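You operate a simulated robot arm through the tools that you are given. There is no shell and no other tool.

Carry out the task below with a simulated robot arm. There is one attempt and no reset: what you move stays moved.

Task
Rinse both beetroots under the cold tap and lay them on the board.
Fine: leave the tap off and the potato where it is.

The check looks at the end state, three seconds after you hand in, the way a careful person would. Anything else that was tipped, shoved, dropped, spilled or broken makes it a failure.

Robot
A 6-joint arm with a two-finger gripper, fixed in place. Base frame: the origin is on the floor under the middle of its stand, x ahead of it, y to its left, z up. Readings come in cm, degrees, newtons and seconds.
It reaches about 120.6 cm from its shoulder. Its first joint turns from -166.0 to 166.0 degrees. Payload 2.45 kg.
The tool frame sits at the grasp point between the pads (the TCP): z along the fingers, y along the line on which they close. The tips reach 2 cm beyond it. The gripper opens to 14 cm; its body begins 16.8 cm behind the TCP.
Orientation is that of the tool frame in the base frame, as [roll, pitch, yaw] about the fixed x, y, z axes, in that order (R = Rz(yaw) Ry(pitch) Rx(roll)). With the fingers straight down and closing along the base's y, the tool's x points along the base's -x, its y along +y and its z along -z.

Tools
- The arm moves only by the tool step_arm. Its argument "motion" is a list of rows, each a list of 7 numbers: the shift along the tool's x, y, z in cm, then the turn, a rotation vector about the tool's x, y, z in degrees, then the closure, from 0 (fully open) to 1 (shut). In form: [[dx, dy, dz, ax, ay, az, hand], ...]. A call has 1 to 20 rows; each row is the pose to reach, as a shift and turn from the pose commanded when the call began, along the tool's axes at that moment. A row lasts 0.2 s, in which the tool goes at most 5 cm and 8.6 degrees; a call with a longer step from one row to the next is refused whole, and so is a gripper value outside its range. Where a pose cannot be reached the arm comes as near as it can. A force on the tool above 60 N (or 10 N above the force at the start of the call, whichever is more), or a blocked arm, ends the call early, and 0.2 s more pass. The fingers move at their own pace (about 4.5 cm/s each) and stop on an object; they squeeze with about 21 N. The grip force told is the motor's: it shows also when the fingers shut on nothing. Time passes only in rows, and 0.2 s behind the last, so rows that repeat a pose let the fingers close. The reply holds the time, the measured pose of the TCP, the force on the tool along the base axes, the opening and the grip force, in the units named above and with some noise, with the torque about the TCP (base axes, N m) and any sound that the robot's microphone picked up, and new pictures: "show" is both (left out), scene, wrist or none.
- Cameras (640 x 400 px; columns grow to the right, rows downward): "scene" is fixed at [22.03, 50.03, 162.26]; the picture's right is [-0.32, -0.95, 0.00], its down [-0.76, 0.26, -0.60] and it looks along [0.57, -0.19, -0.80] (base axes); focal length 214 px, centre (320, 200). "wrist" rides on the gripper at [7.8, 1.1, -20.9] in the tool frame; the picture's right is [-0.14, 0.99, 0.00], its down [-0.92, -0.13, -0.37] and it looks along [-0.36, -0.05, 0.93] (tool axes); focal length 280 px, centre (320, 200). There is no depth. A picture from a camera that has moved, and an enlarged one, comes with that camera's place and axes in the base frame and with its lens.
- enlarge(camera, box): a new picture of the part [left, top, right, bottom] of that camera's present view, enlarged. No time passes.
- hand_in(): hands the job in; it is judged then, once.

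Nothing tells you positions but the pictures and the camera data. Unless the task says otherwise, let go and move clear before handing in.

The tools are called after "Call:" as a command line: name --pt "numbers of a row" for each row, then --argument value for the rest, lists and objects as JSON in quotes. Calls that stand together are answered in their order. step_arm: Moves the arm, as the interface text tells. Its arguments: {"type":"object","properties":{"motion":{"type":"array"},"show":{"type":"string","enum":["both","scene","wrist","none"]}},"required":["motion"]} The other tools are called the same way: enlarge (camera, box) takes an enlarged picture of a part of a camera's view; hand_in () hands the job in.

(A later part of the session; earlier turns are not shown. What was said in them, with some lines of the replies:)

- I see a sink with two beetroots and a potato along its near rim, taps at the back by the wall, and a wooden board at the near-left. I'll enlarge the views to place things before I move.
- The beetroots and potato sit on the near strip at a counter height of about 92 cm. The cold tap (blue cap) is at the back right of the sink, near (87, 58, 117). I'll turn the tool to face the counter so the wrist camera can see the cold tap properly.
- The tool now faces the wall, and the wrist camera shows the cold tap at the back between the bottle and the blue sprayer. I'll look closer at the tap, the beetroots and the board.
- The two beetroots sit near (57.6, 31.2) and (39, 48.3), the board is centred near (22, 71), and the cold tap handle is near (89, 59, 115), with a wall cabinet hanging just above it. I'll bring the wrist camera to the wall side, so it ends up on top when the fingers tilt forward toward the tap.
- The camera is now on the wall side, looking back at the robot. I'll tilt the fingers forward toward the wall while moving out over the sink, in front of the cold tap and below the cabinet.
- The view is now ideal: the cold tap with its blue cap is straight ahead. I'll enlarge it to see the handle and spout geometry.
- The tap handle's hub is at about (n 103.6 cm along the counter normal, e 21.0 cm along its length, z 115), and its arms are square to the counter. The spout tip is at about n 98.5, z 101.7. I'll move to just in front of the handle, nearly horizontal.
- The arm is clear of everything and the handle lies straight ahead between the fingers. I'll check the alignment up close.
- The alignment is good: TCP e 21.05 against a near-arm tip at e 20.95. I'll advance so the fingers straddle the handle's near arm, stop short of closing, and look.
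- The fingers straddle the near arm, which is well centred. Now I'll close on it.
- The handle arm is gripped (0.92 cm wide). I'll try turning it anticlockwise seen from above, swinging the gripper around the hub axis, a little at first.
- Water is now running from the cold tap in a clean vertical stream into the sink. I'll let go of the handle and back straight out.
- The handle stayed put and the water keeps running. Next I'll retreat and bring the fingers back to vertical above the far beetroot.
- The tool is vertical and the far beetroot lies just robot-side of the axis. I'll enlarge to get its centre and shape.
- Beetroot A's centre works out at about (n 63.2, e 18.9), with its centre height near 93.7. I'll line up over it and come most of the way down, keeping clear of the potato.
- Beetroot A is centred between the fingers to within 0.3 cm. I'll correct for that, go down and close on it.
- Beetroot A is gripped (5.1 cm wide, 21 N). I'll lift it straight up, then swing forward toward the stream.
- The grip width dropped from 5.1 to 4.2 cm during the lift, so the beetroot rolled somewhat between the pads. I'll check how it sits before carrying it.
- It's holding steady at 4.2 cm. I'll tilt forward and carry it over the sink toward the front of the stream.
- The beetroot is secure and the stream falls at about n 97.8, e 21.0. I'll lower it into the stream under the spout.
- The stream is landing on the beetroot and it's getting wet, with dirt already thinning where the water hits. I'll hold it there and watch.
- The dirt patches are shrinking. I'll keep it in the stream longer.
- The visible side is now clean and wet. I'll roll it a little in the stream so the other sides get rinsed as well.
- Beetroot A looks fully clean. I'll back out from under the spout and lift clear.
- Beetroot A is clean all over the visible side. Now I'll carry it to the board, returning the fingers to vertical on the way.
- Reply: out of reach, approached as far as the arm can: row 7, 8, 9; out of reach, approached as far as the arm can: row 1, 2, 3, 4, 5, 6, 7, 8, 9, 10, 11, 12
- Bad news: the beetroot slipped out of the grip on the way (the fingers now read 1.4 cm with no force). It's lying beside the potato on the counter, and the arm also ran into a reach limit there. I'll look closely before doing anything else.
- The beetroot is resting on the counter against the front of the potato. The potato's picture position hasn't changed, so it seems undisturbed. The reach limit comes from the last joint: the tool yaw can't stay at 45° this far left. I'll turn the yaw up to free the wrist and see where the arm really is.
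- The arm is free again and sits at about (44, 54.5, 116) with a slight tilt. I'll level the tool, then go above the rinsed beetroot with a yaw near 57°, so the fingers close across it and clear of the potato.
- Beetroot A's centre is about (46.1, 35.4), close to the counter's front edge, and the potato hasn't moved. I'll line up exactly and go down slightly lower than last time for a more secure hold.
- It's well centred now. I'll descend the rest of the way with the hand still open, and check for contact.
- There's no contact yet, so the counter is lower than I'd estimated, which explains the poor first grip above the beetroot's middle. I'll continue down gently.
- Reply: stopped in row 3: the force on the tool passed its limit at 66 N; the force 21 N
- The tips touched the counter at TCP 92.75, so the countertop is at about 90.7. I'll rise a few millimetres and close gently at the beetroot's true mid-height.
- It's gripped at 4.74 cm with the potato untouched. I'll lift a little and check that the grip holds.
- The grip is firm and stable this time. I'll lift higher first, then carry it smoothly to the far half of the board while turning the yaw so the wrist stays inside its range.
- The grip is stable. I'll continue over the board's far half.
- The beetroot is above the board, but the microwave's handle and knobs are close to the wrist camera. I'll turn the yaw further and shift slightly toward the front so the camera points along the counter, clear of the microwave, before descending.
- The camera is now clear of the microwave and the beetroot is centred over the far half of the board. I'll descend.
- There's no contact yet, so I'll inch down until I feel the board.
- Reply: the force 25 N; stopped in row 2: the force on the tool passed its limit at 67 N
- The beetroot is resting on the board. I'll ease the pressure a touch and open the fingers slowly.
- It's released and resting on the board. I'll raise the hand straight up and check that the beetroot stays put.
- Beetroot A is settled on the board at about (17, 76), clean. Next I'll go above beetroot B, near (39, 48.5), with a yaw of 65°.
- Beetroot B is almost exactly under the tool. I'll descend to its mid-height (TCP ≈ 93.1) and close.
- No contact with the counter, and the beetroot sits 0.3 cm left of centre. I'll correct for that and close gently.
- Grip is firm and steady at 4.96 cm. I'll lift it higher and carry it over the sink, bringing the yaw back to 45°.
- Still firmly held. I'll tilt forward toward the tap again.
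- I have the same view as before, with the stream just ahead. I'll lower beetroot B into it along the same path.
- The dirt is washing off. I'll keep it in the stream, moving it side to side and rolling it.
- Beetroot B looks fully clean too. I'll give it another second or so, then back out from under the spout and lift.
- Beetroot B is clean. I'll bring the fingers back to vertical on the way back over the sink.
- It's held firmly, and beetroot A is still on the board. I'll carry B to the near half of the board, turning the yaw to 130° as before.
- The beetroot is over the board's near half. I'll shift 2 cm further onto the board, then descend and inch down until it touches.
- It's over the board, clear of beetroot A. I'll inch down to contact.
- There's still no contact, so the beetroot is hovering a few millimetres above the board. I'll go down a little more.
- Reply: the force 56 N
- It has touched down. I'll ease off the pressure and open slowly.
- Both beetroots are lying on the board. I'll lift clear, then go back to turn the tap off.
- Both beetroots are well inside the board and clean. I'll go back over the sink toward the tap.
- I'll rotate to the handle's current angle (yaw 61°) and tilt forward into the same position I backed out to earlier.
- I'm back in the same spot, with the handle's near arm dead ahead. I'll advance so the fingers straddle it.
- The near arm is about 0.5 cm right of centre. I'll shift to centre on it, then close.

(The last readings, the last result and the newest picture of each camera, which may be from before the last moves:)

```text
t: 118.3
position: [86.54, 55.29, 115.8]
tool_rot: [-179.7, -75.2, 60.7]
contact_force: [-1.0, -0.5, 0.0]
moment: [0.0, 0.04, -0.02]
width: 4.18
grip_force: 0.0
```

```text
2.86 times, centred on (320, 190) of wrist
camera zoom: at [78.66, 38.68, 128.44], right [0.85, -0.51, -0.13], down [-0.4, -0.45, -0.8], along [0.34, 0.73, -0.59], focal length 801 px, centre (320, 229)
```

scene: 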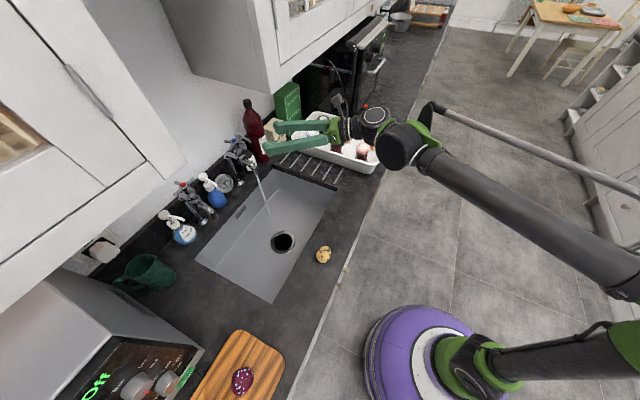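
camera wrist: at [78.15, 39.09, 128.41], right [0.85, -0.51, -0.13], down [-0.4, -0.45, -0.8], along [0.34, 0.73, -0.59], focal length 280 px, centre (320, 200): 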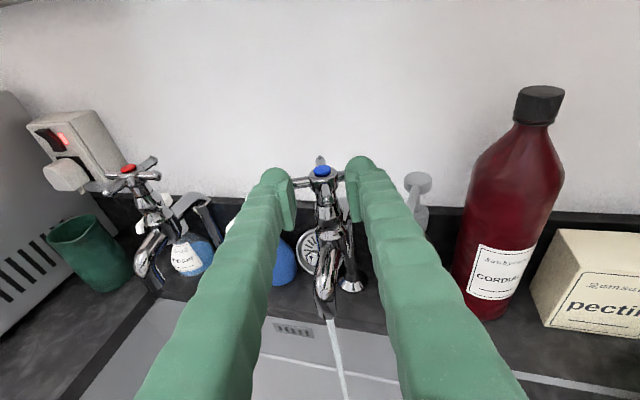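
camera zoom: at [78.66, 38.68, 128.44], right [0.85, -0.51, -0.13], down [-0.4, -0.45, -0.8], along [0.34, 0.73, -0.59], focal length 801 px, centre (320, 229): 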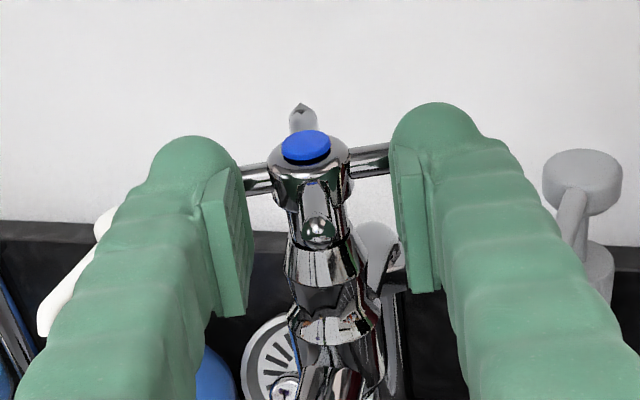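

It's centred now. Closing on the arm.

Call:
step_arm --pt "0 0 0 0 0 0 0.85" --pt "0 0 0 0 0 0 1" --pt "0 0 0 0 0 0 1" --pt "0 0 0 0 0 0 1" --show "none"

Call:
enlarge --camera "wrist" --box '[240, 120, 400, 260]'

```text
t: 119.3
position: [86.45, 55.15, 115.64]
tool_rot: [-179.6, -75.2, 60.8]
contact_force: [-3.1, 2.0, -0.5]
moment: [0.03, -0.04, 0.11]
width: 0.93
grip_force: 37.2
```

```text
2.86 times, centred on (320, 190) of wrist
camera zoom: at [78.64, 38.71, 128.44], right [0.85, -0.51, -0.13], down [-0.4, -0.46, -0.8], along [0.34, 0.73, -0.59], focal length 801 px, centre (320, 229)
```

zoom: 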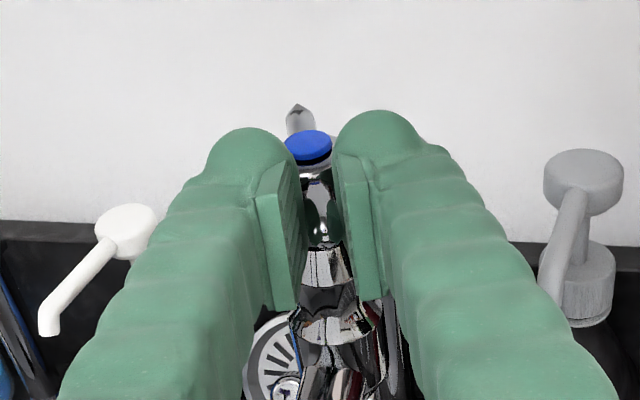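

The handle is gripped. I'll turn it back clockwise by the same 16°.

Call:
step_arm --pt "0 -0.24 0.01 -3.86 0 1.04 1" --pt "0.01 -0.47 0.03 -7.73 0 2.07 1" --pt "0.02 -0.71 0.07 -11.6 0 3.1 1" --pt "0.03 -0.94 0.13 -15.45 0 4.14 1" --show "both"

Call:
enlarge --camera "wrist" --box '[240, 120, 400, 260]'

Call:
enlarge --camera "scene" --box '[200, 120, 320, 220]'

```text
t: 120.3
position: [85.68, 55.71, 115.72]
tool_rot: [-179.4, -75.3, 44.4]
contact_force: [-18.3, -11.2, -19.5]
moment: [-0.38, 0.31, 0.22]
width: 0.94
grip_force: 36.6
camera wrist: at [73.75, 41.97, 128.49], right [0.68, -0.72, -0.14], down [-0.51, -0.33, -0.8], along [0.53, 0.61, -0.59], focal length 280 px, centre (320, 200)
```

scene: 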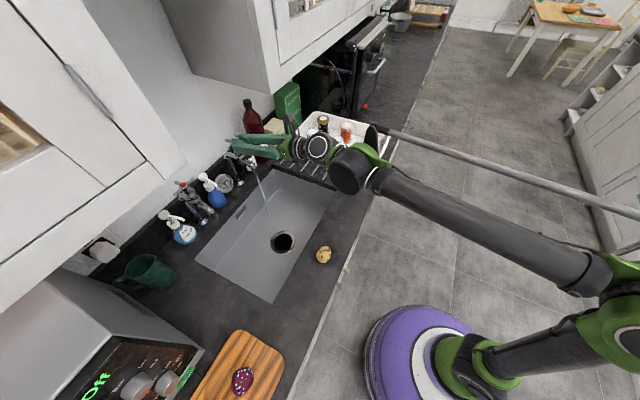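
wrist: 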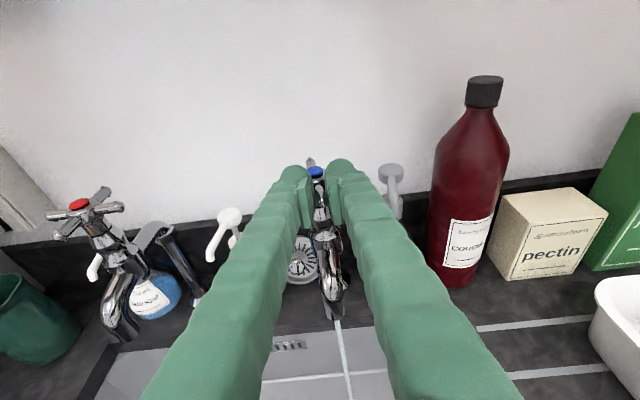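

```text
2.86 times, centred on (320, 190) of wrist
camera zoom: at [73.75, 41.97, 128.49], right [0.68, -0.72, -0.14], down [-0.51, -0.33, -0.8], along [0.53, 0.61, -0.59], focal length 801 px, centre (320, 229)
```

zoom: 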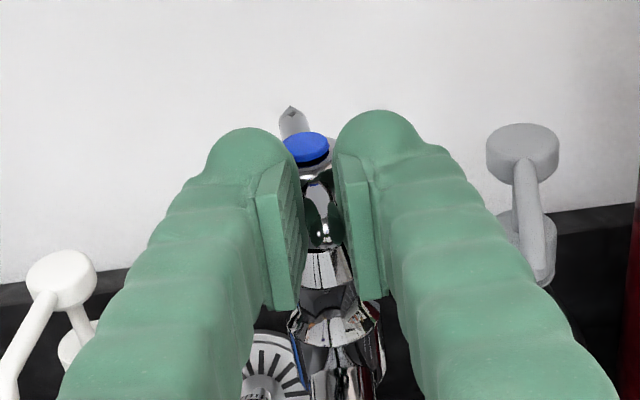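

```text
4.00 times, centred on (260, 170) of scene
camera zoom: at [22.03, 50.03, 162.26], right [-0.32, -0.95, 0.0], down [-0.76, 0.26, -0.6], along [0.57, -0.19, -0.8], focal length 858 px, centre (560, 320)
```

zoom: 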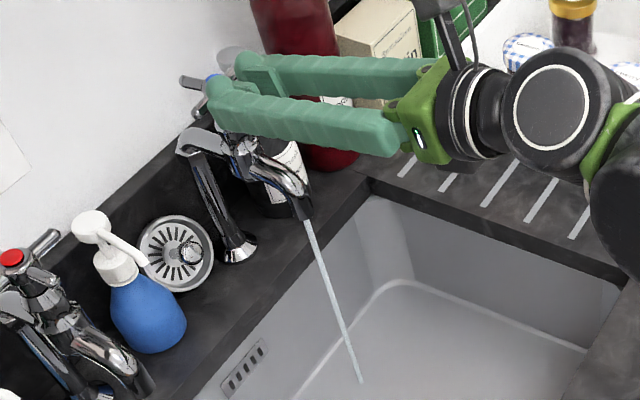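

The water is thinner but still running, since the handle was a couple of degrees further open than I'd assumed. I'll turn it a bit more clockwise.

Call:
step_arm --pt "-0.05 -0.12 -0.08 -1.9 0 0.5 1" --pt "-0.1 -0.25 -0.12 -3.86 0 1.04 1" --show "both"

Call:
enlarge --camera "wrist" --box '[240, 120, 400, 260]'

Call:
enlarge --camera "scene" --box '[200, 120, 320, 220]'

```text
t: 120.9
position: [85.58, 55.98, 115.58]
tool_rot: [-179.3, -75.2, 40.5]
contact_force: [-9.0, -7.2, -14.6]
moment: [-0.32, 0.33, 0.13]
width: 0.94
grip_force: 36.8
camera wrist: at [72.64, 43.02, 128.5], right [0.62, -0.77, -0.14], down [-0.53, -0.29, -0.8], along [0.57, 0.57, -0.59], focal length 280 px, centre (320, 200)
```

scene: 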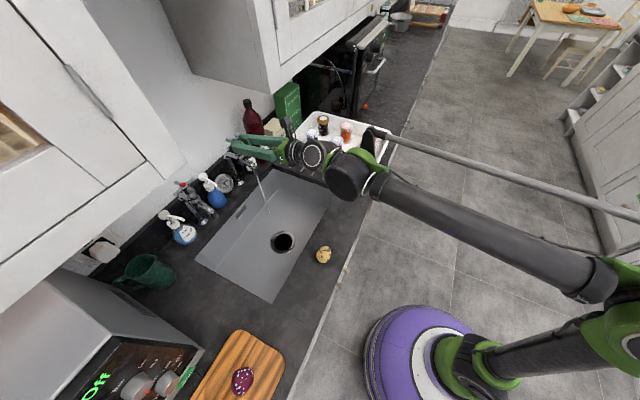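
wrist: 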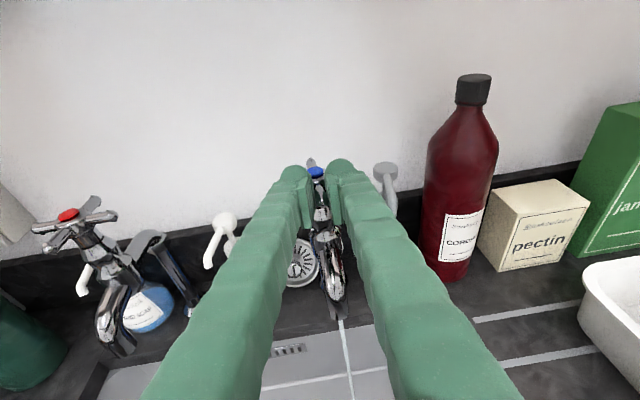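

```text
2.86 times, centred on (320, 190) of wrist
camera zoom: at [72.64, 43.02, 128.5], right [0.62, -0.77, -0.14], down [-0.53, -0.29, -0.8], along [0.57, 0.57, -0.59], focal length 801 px, centre (320, 229)
```

zoom: 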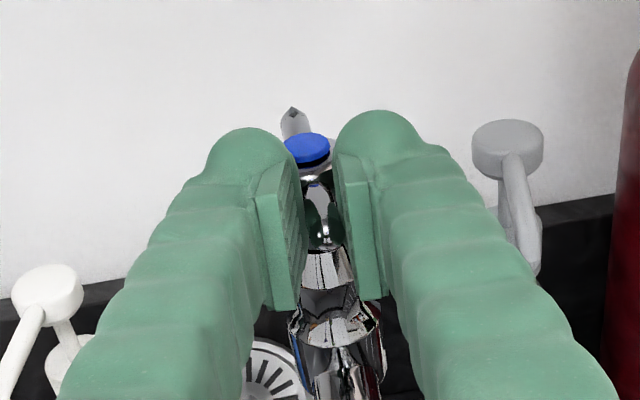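

```text
4.00 times, centred on (260, 170) of scene
camera zoom: at [22.03, 50.03, 162.26], right [-0.32, -0.95, 0.0], down [-0.76, 0.26, -0.6], along [0.57, -0.19, -0.8], focal length 858 px, centre (560, 320)
```

zoom: 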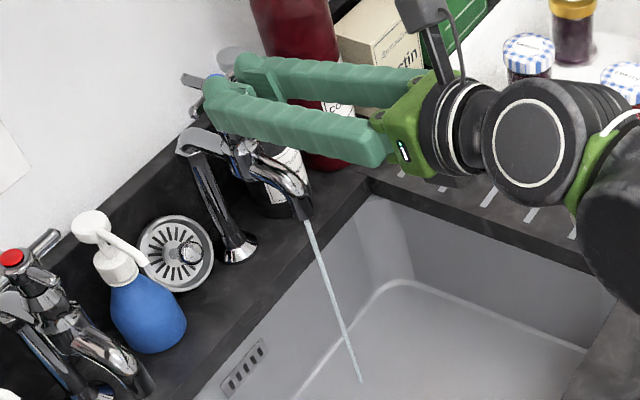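

The handle should be about closed, judging by the position, yet a thin stream shows. I'll wait a moment and look again in case it's just tailing off.

Call:
step_arm --pt "0 0 0 0 0 0 1" --pt "0 0 0 0 0 0 1" --pt "0 0 0 0 0 0 1" --pt "0 0 0 0 0 0 1" --pt "0 0 0 0 0 0 1" --show "none"

Call:
enlarge --camera "scene" --box '[200, 110, 300, 190]'

Call:
enlarge --camera "wrist" --box '[280, 140, 370, 220]'

```text
t: 122.1
position: [85.73, 55.9, 115.72]
tool_rot: [-179.3, -75.1, 40.5]
contact_force: [-8.2, -3.0, -10.4]
moment: [-0.04, 0.11, 0.12]
width: 0.95
grip_force: 36.9
```

```text
5.00 times, centred on (250, 150) of scene
camera zoom: at [22.03, 50.03, 162.26], right [-0.32, -0.95, 0.0], down [-0.76, 0.26, -0.6], along [0.57, -0.19, -0.8], focal length 1072 px, centre (670, 450)
```

zoom: 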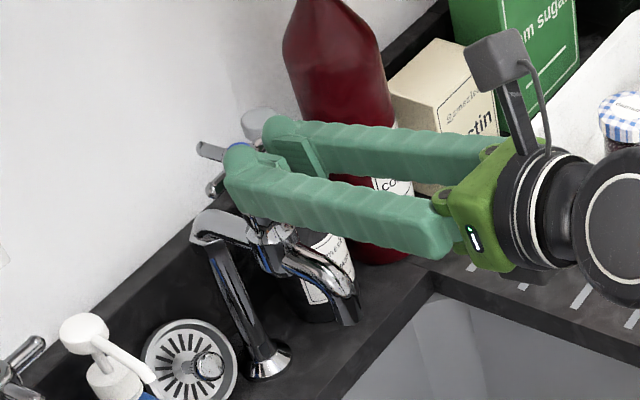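

```text
5.00 times, centred on (325, 180) of wrist
camera zoom: at [72.64, 43.03, 128.51], right [0.62, -0.77, -0.14], down [-0.53, -0.29, -0.8], along [0.57, 0.57, -0.59], focal length 1402 px, centre (295, 300)
```

zoom: 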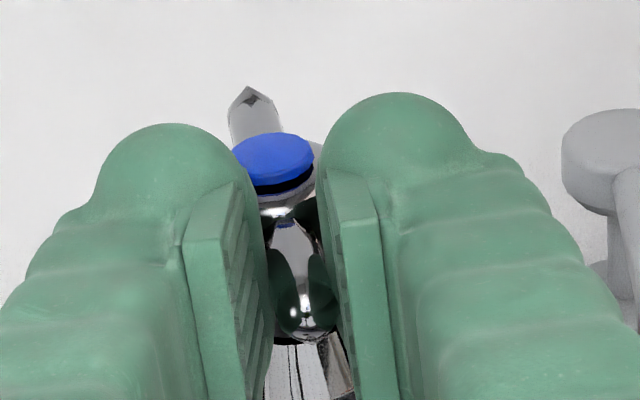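

The stream has stopped, so it was just lagging behind the handle. I'll add a tiny nudge clockwise to make sure it's firmly shut, then let it settle.

Call:
step_arm --pt "0 -0.06 0 0 0 0 1" --pt "0 -0.12 0 0 0 0 1" --pt "0 -0.12 0 0 0 0 1" --pt "0 -0.12 0 0 0 0 1" --pt "0 -0.12 0 0 0 0 1" --show "both"

Call:
enlarge --camera "wrist" --box '[260, 140, 400, 330]'

```text
t: 123.3
position: [85.58, 55.98, 115.8]
tool_rot: [-179.3, -75.3, 40.4]
contact_force: [-7.0, -11.5, -9.9]
moment: [-0.02, 0.02, -0.01]
width: 0.9
grip_force: 36.9
camera wrist: at [72.57, 43.12, 128.52], right [0.62, -0.77, -0.14], down [-0.53, -0.29, -0.8], along [0.57, 0.57, -0.59], focal length 280 px, centre (320, 200)
```

scene: 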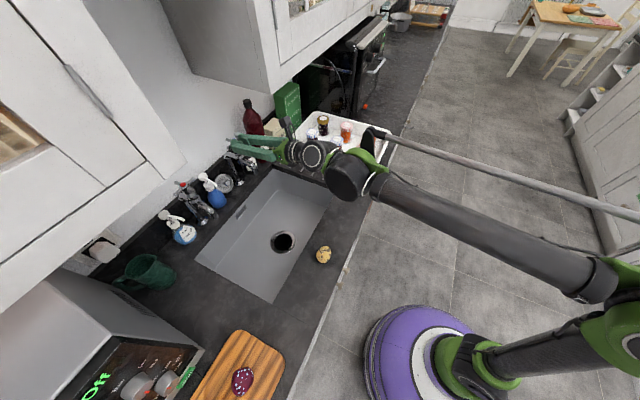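
wrist: 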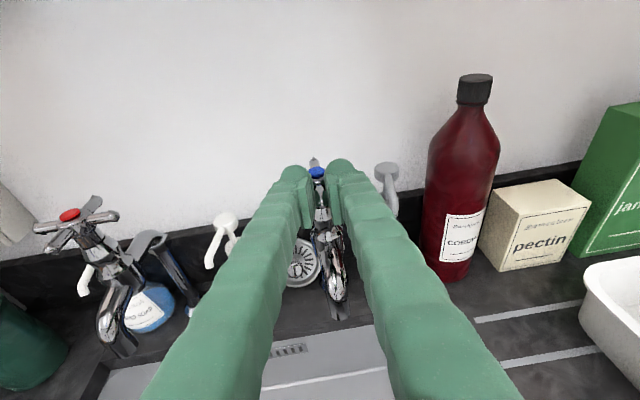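

```text
2.11 times, centred on (330, 235) of wrist
camera zoom: at [72.57, 43.12, 128.52], right [0.62, -0.77, -0.14], down [-0.53, -0.29, -0.8], along [0.57, 0.57, -0.59], focal length 590 px, centre (299, 126)
```

zoom: 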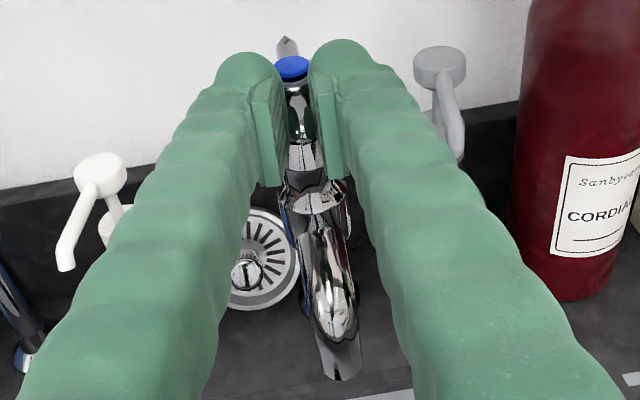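

The tap is off. I'll open the fingers and back straight away from the handle.

Call:
step_arm --pt "0 0 0 0 0 0 0.85" --pt "0 0 0 0 0 0 0.7" --pt "0 0 0 0 0 0 0.7" --pt "0 0 0 0 0 0 0.7" --pt "0 0 -2.5 0 0 0 0.7" --pt "0 0 -6 0 0 0 0.6" --pt "0 0 -10 0 0 0 0.5" --pt "0 0 -13 0 0 0 0.5" --pt "0 0 -13 0 0 0 0.5" --show "both"

Call:
enlarge --camera "wrist" --box '[240, 90, 420, 270]'

Call:
enlarge --camera "scene" --box '[150, 110, 330, 240]'

```text
t: 125.3
position: [76.21, 48.01, 119.1]
tool_rot: [-179.2, -75.2, 40.3]
contact_force: [-0.3, -0.2, -0.2]
moment: [0.0, -0.03, 0.0]
width: 7.0
grip_force: 0.1
camera wrist: at [63.1, 35.09, 131.83], right [0.62, -0.77, -0.14], down [-0.53, -0.29, -0.8], along [0.57, 0.57, -0.59], focal length 280 px, centre (320, 200)
```

scene: 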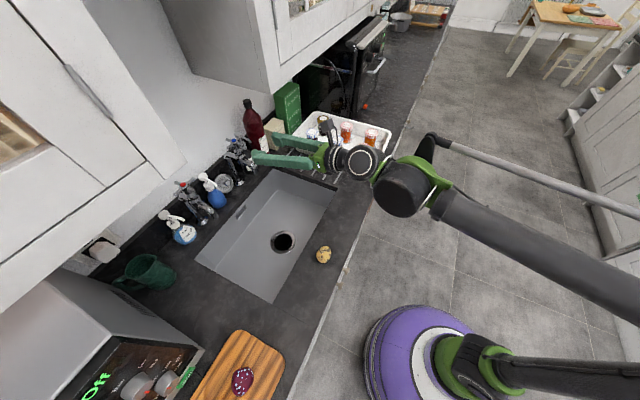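
wrist: 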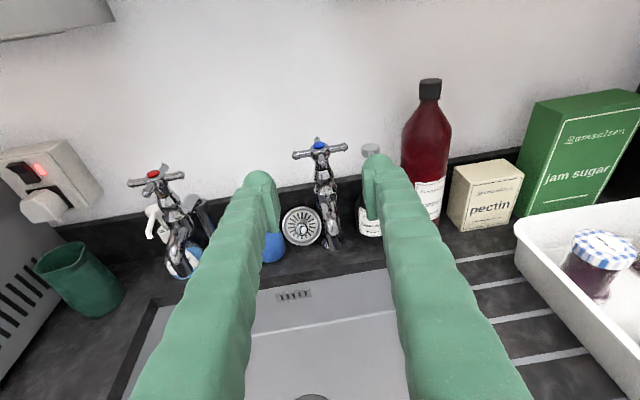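

```text
2.22 times, centred on (330, 180) of wrist
camera zoom: at [63.1, 35.09, 131.83], right [0.62, -0.77, -0.14], down [-0.53, -0.29, -0.8], along [0.57, 0.57, -0.59], focal length 623 px, centre (298, 244)
```

zoom: 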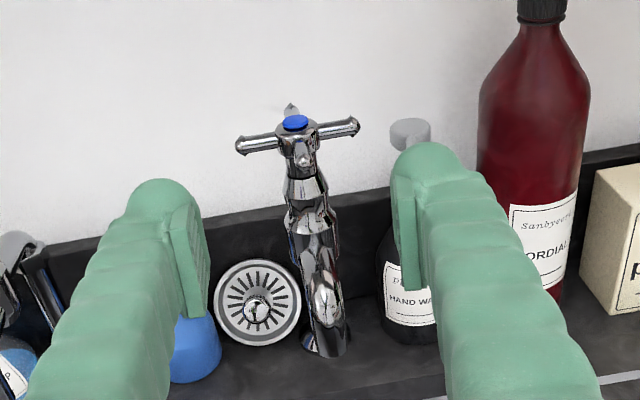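

```text
3.08 times, centred on (240, 175) of scene
camera zoom: at [22.03, 50.03, 162.26], right [-0.32, -0.95, 0.0], down [-0.76, 0.26, -0.6], along [0.57, -0.19, -0.8], focal length 660 px, centre (566, 277)
```

zoom: 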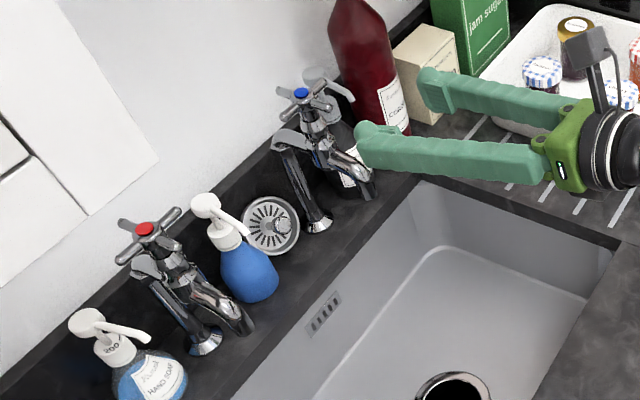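

The tap is off with no drip, and nothing around it has moved. I'll retreat to a clear spot above the sink with the fingers vertical, then check the whole counter.

Call:
step_arm --pt "0 0 0 5.8 0 -1.55 0.5" --pt "0 0 0 11.6 0 -3.1 0.5" --pt "0 0 0 11.6 0 -3.1 0.5" --show "none"

Call:
step_arm --pt "-0.3 -0.6 -2.4 0 -8 0 0.5" --pt "-0.6 -1.2 -4.8 0 -16 0 0.5" --pt "-0.9 -1.9 -7.2 0 -24 0 0.5" --pt "-1.2 -2.5 -9.6 0 -32 0 0.5" --pt "-1.5 -3.2 -12 0 -40 0 0.5" --pt "-1.9 -3.8 -14.6 0 -48 0 0.5" --pt "-2.2 -4.4 -17 0 -56 0 0.5" --pt "-2.5 -5 -19.6 0 -64 0 0.5" --pt "-2.7 -5.5 -21.5 0 -71 0 0.5" --pt "-2.85 -5.7 -22.2 0 -75 0 0.5" --pt "-2.85 -5.7 -22.2 0 -75 0 0.5" --show "both"

Call:
enlarge --camera "scene" --box '[150, 280, 330, 400]'

Call:
enlarge --camera "scene" --box '[270, 190, 390, 290]'

```text
t: 126.1
position: [76.16, 47.84, 118.84]
tool_rot: [-179.4, -75.2, 52.6]
contact_force: [0.1, 0.2, -0.2]
moment: [0.0, 0.0, -0.02]
width: 7.01
grip_force: 0.1
```

```text
t: 128.5
position: [58.13, 33.5, 121.82]
tool_rot: [-179.9, -0.1, 53.1]
contact_force: [1.1, -0.5, 0.4]
moment: [-0.01, -0.01, 0.0]
width: 6.98
grip_force: 0.0
camera wrist: at [63.65, 38.78, 142.57], right [0.71, -0.7, 0.0], down [-0.66, -0.66, 0.37], along [-0.26, -0.26, -0.93], focal length 280 px, centre (320, 200)
```

scene: 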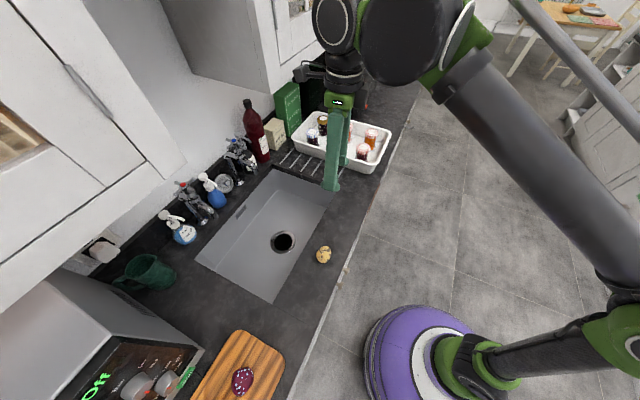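
wrist: 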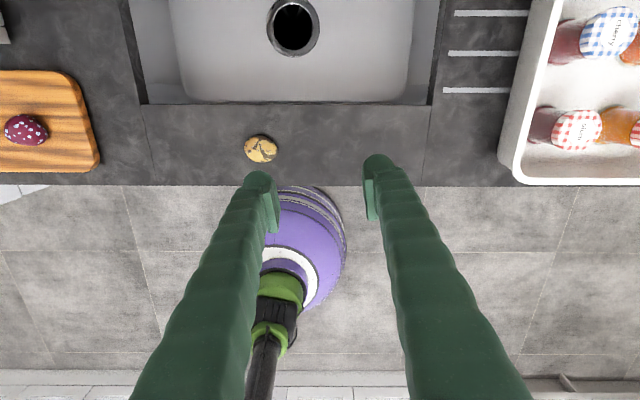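

```text
3.33 times, centred on (240, 340) of scene
camera zoom: at [22.03, 50.03, 162.26], right [-0.32, -0.95, 0.0], down [-0.76, 0.26, -0.6], along [0.57, -0.19, -0.8], focal length 715 px, centre (587, -267)
```

zoom: 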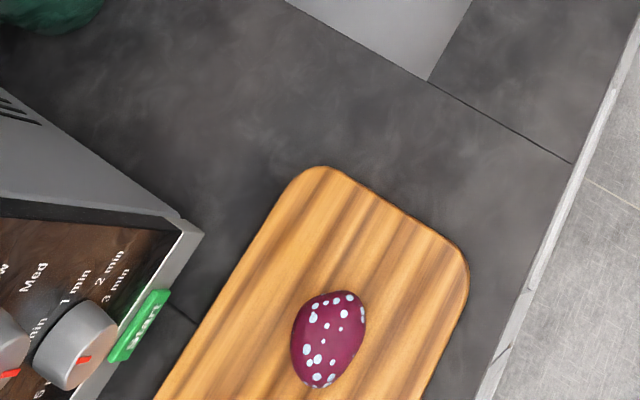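

```text
4.00 times, centred on (330, 240) of scene
camera zoom: at [22.03, 50.03, 162.26], right [-0.32, -0.95, 0.0], down [-0.76, 0.26, -0.6], along [0.57, -0.19, -0.8], focal length 858 px, centre (280, 40)
```

zoom: 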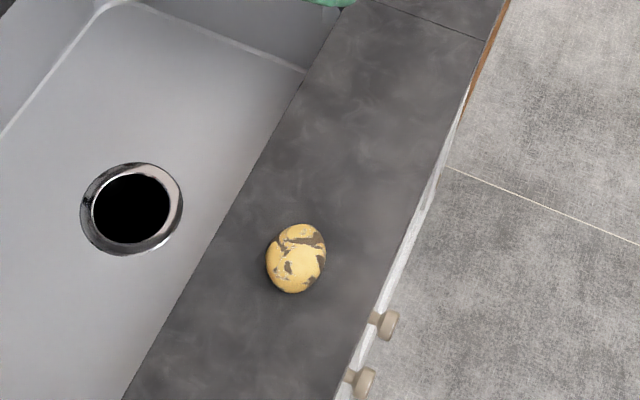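

The potato is exactly where it started, both beetroots are on the board and look clean, and the sink is dry. One last look at the tap and board from here before handing in.

Call:
enlarge --camera "scene" --box '[140, 110, 340, 250]'

Call:
enlarge --camera "wrist" --box '[0, 40, 180, 200]'

```text
2.86 times, centred on (240, 180) of scene
camera zoom: at [22.03, 50.03, 162.26], right [-0.32, -0.95, 0.0], down [-0.76, 0.26, -0.6], along [0.57, -0.19, -0.8], focal length 613 px, centre (549, 257)
```

zoom: 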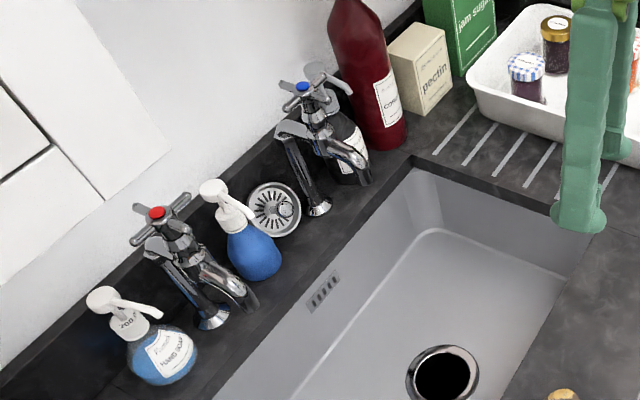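

```text
2.50 times, centred on (90, 120) of wrist
camera zoom: at [63.65, 38.78, 142.57], right [0.71, -0.7, 0.0], down [-0.66, -0.66, 0.37], along [-0.26, -0.26, -0.93], focal length 701 px, centre (895, 400)
```

zoom: 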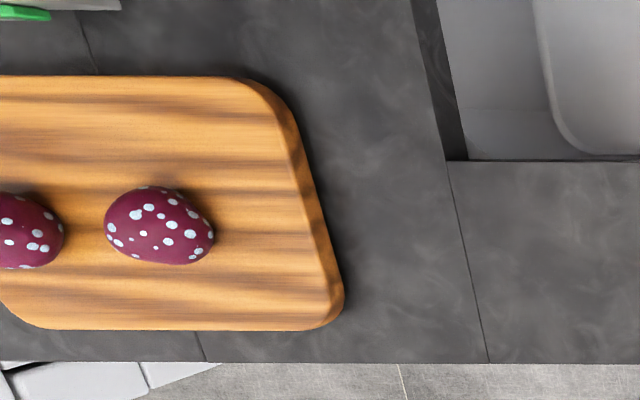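

Both rinsed beetroots are lying on the board with no dirt visible, and the cold tap is off. The potato and everything else are where they were, and the arm is clear with the gripper empty, so I'm handing in.

Call:
hand_in

```text
The job is handed in.
```

Both beetroots were rinsed under the cold tap and are lying on the board. The pictures show no dirt on them, though I couldn't see their undersides where they rest. I turned the tap on for the rinsing and shut it off again afterwards. The potato is where it started.

I dropped the first beetroot after its rinse. My grip was too high, and it slipped out onto the counter and came to rest against the potato. I picked it up again, without moving the potato, and put it on the board without rinsing it a second time. The pictures show nothing else disturbed.
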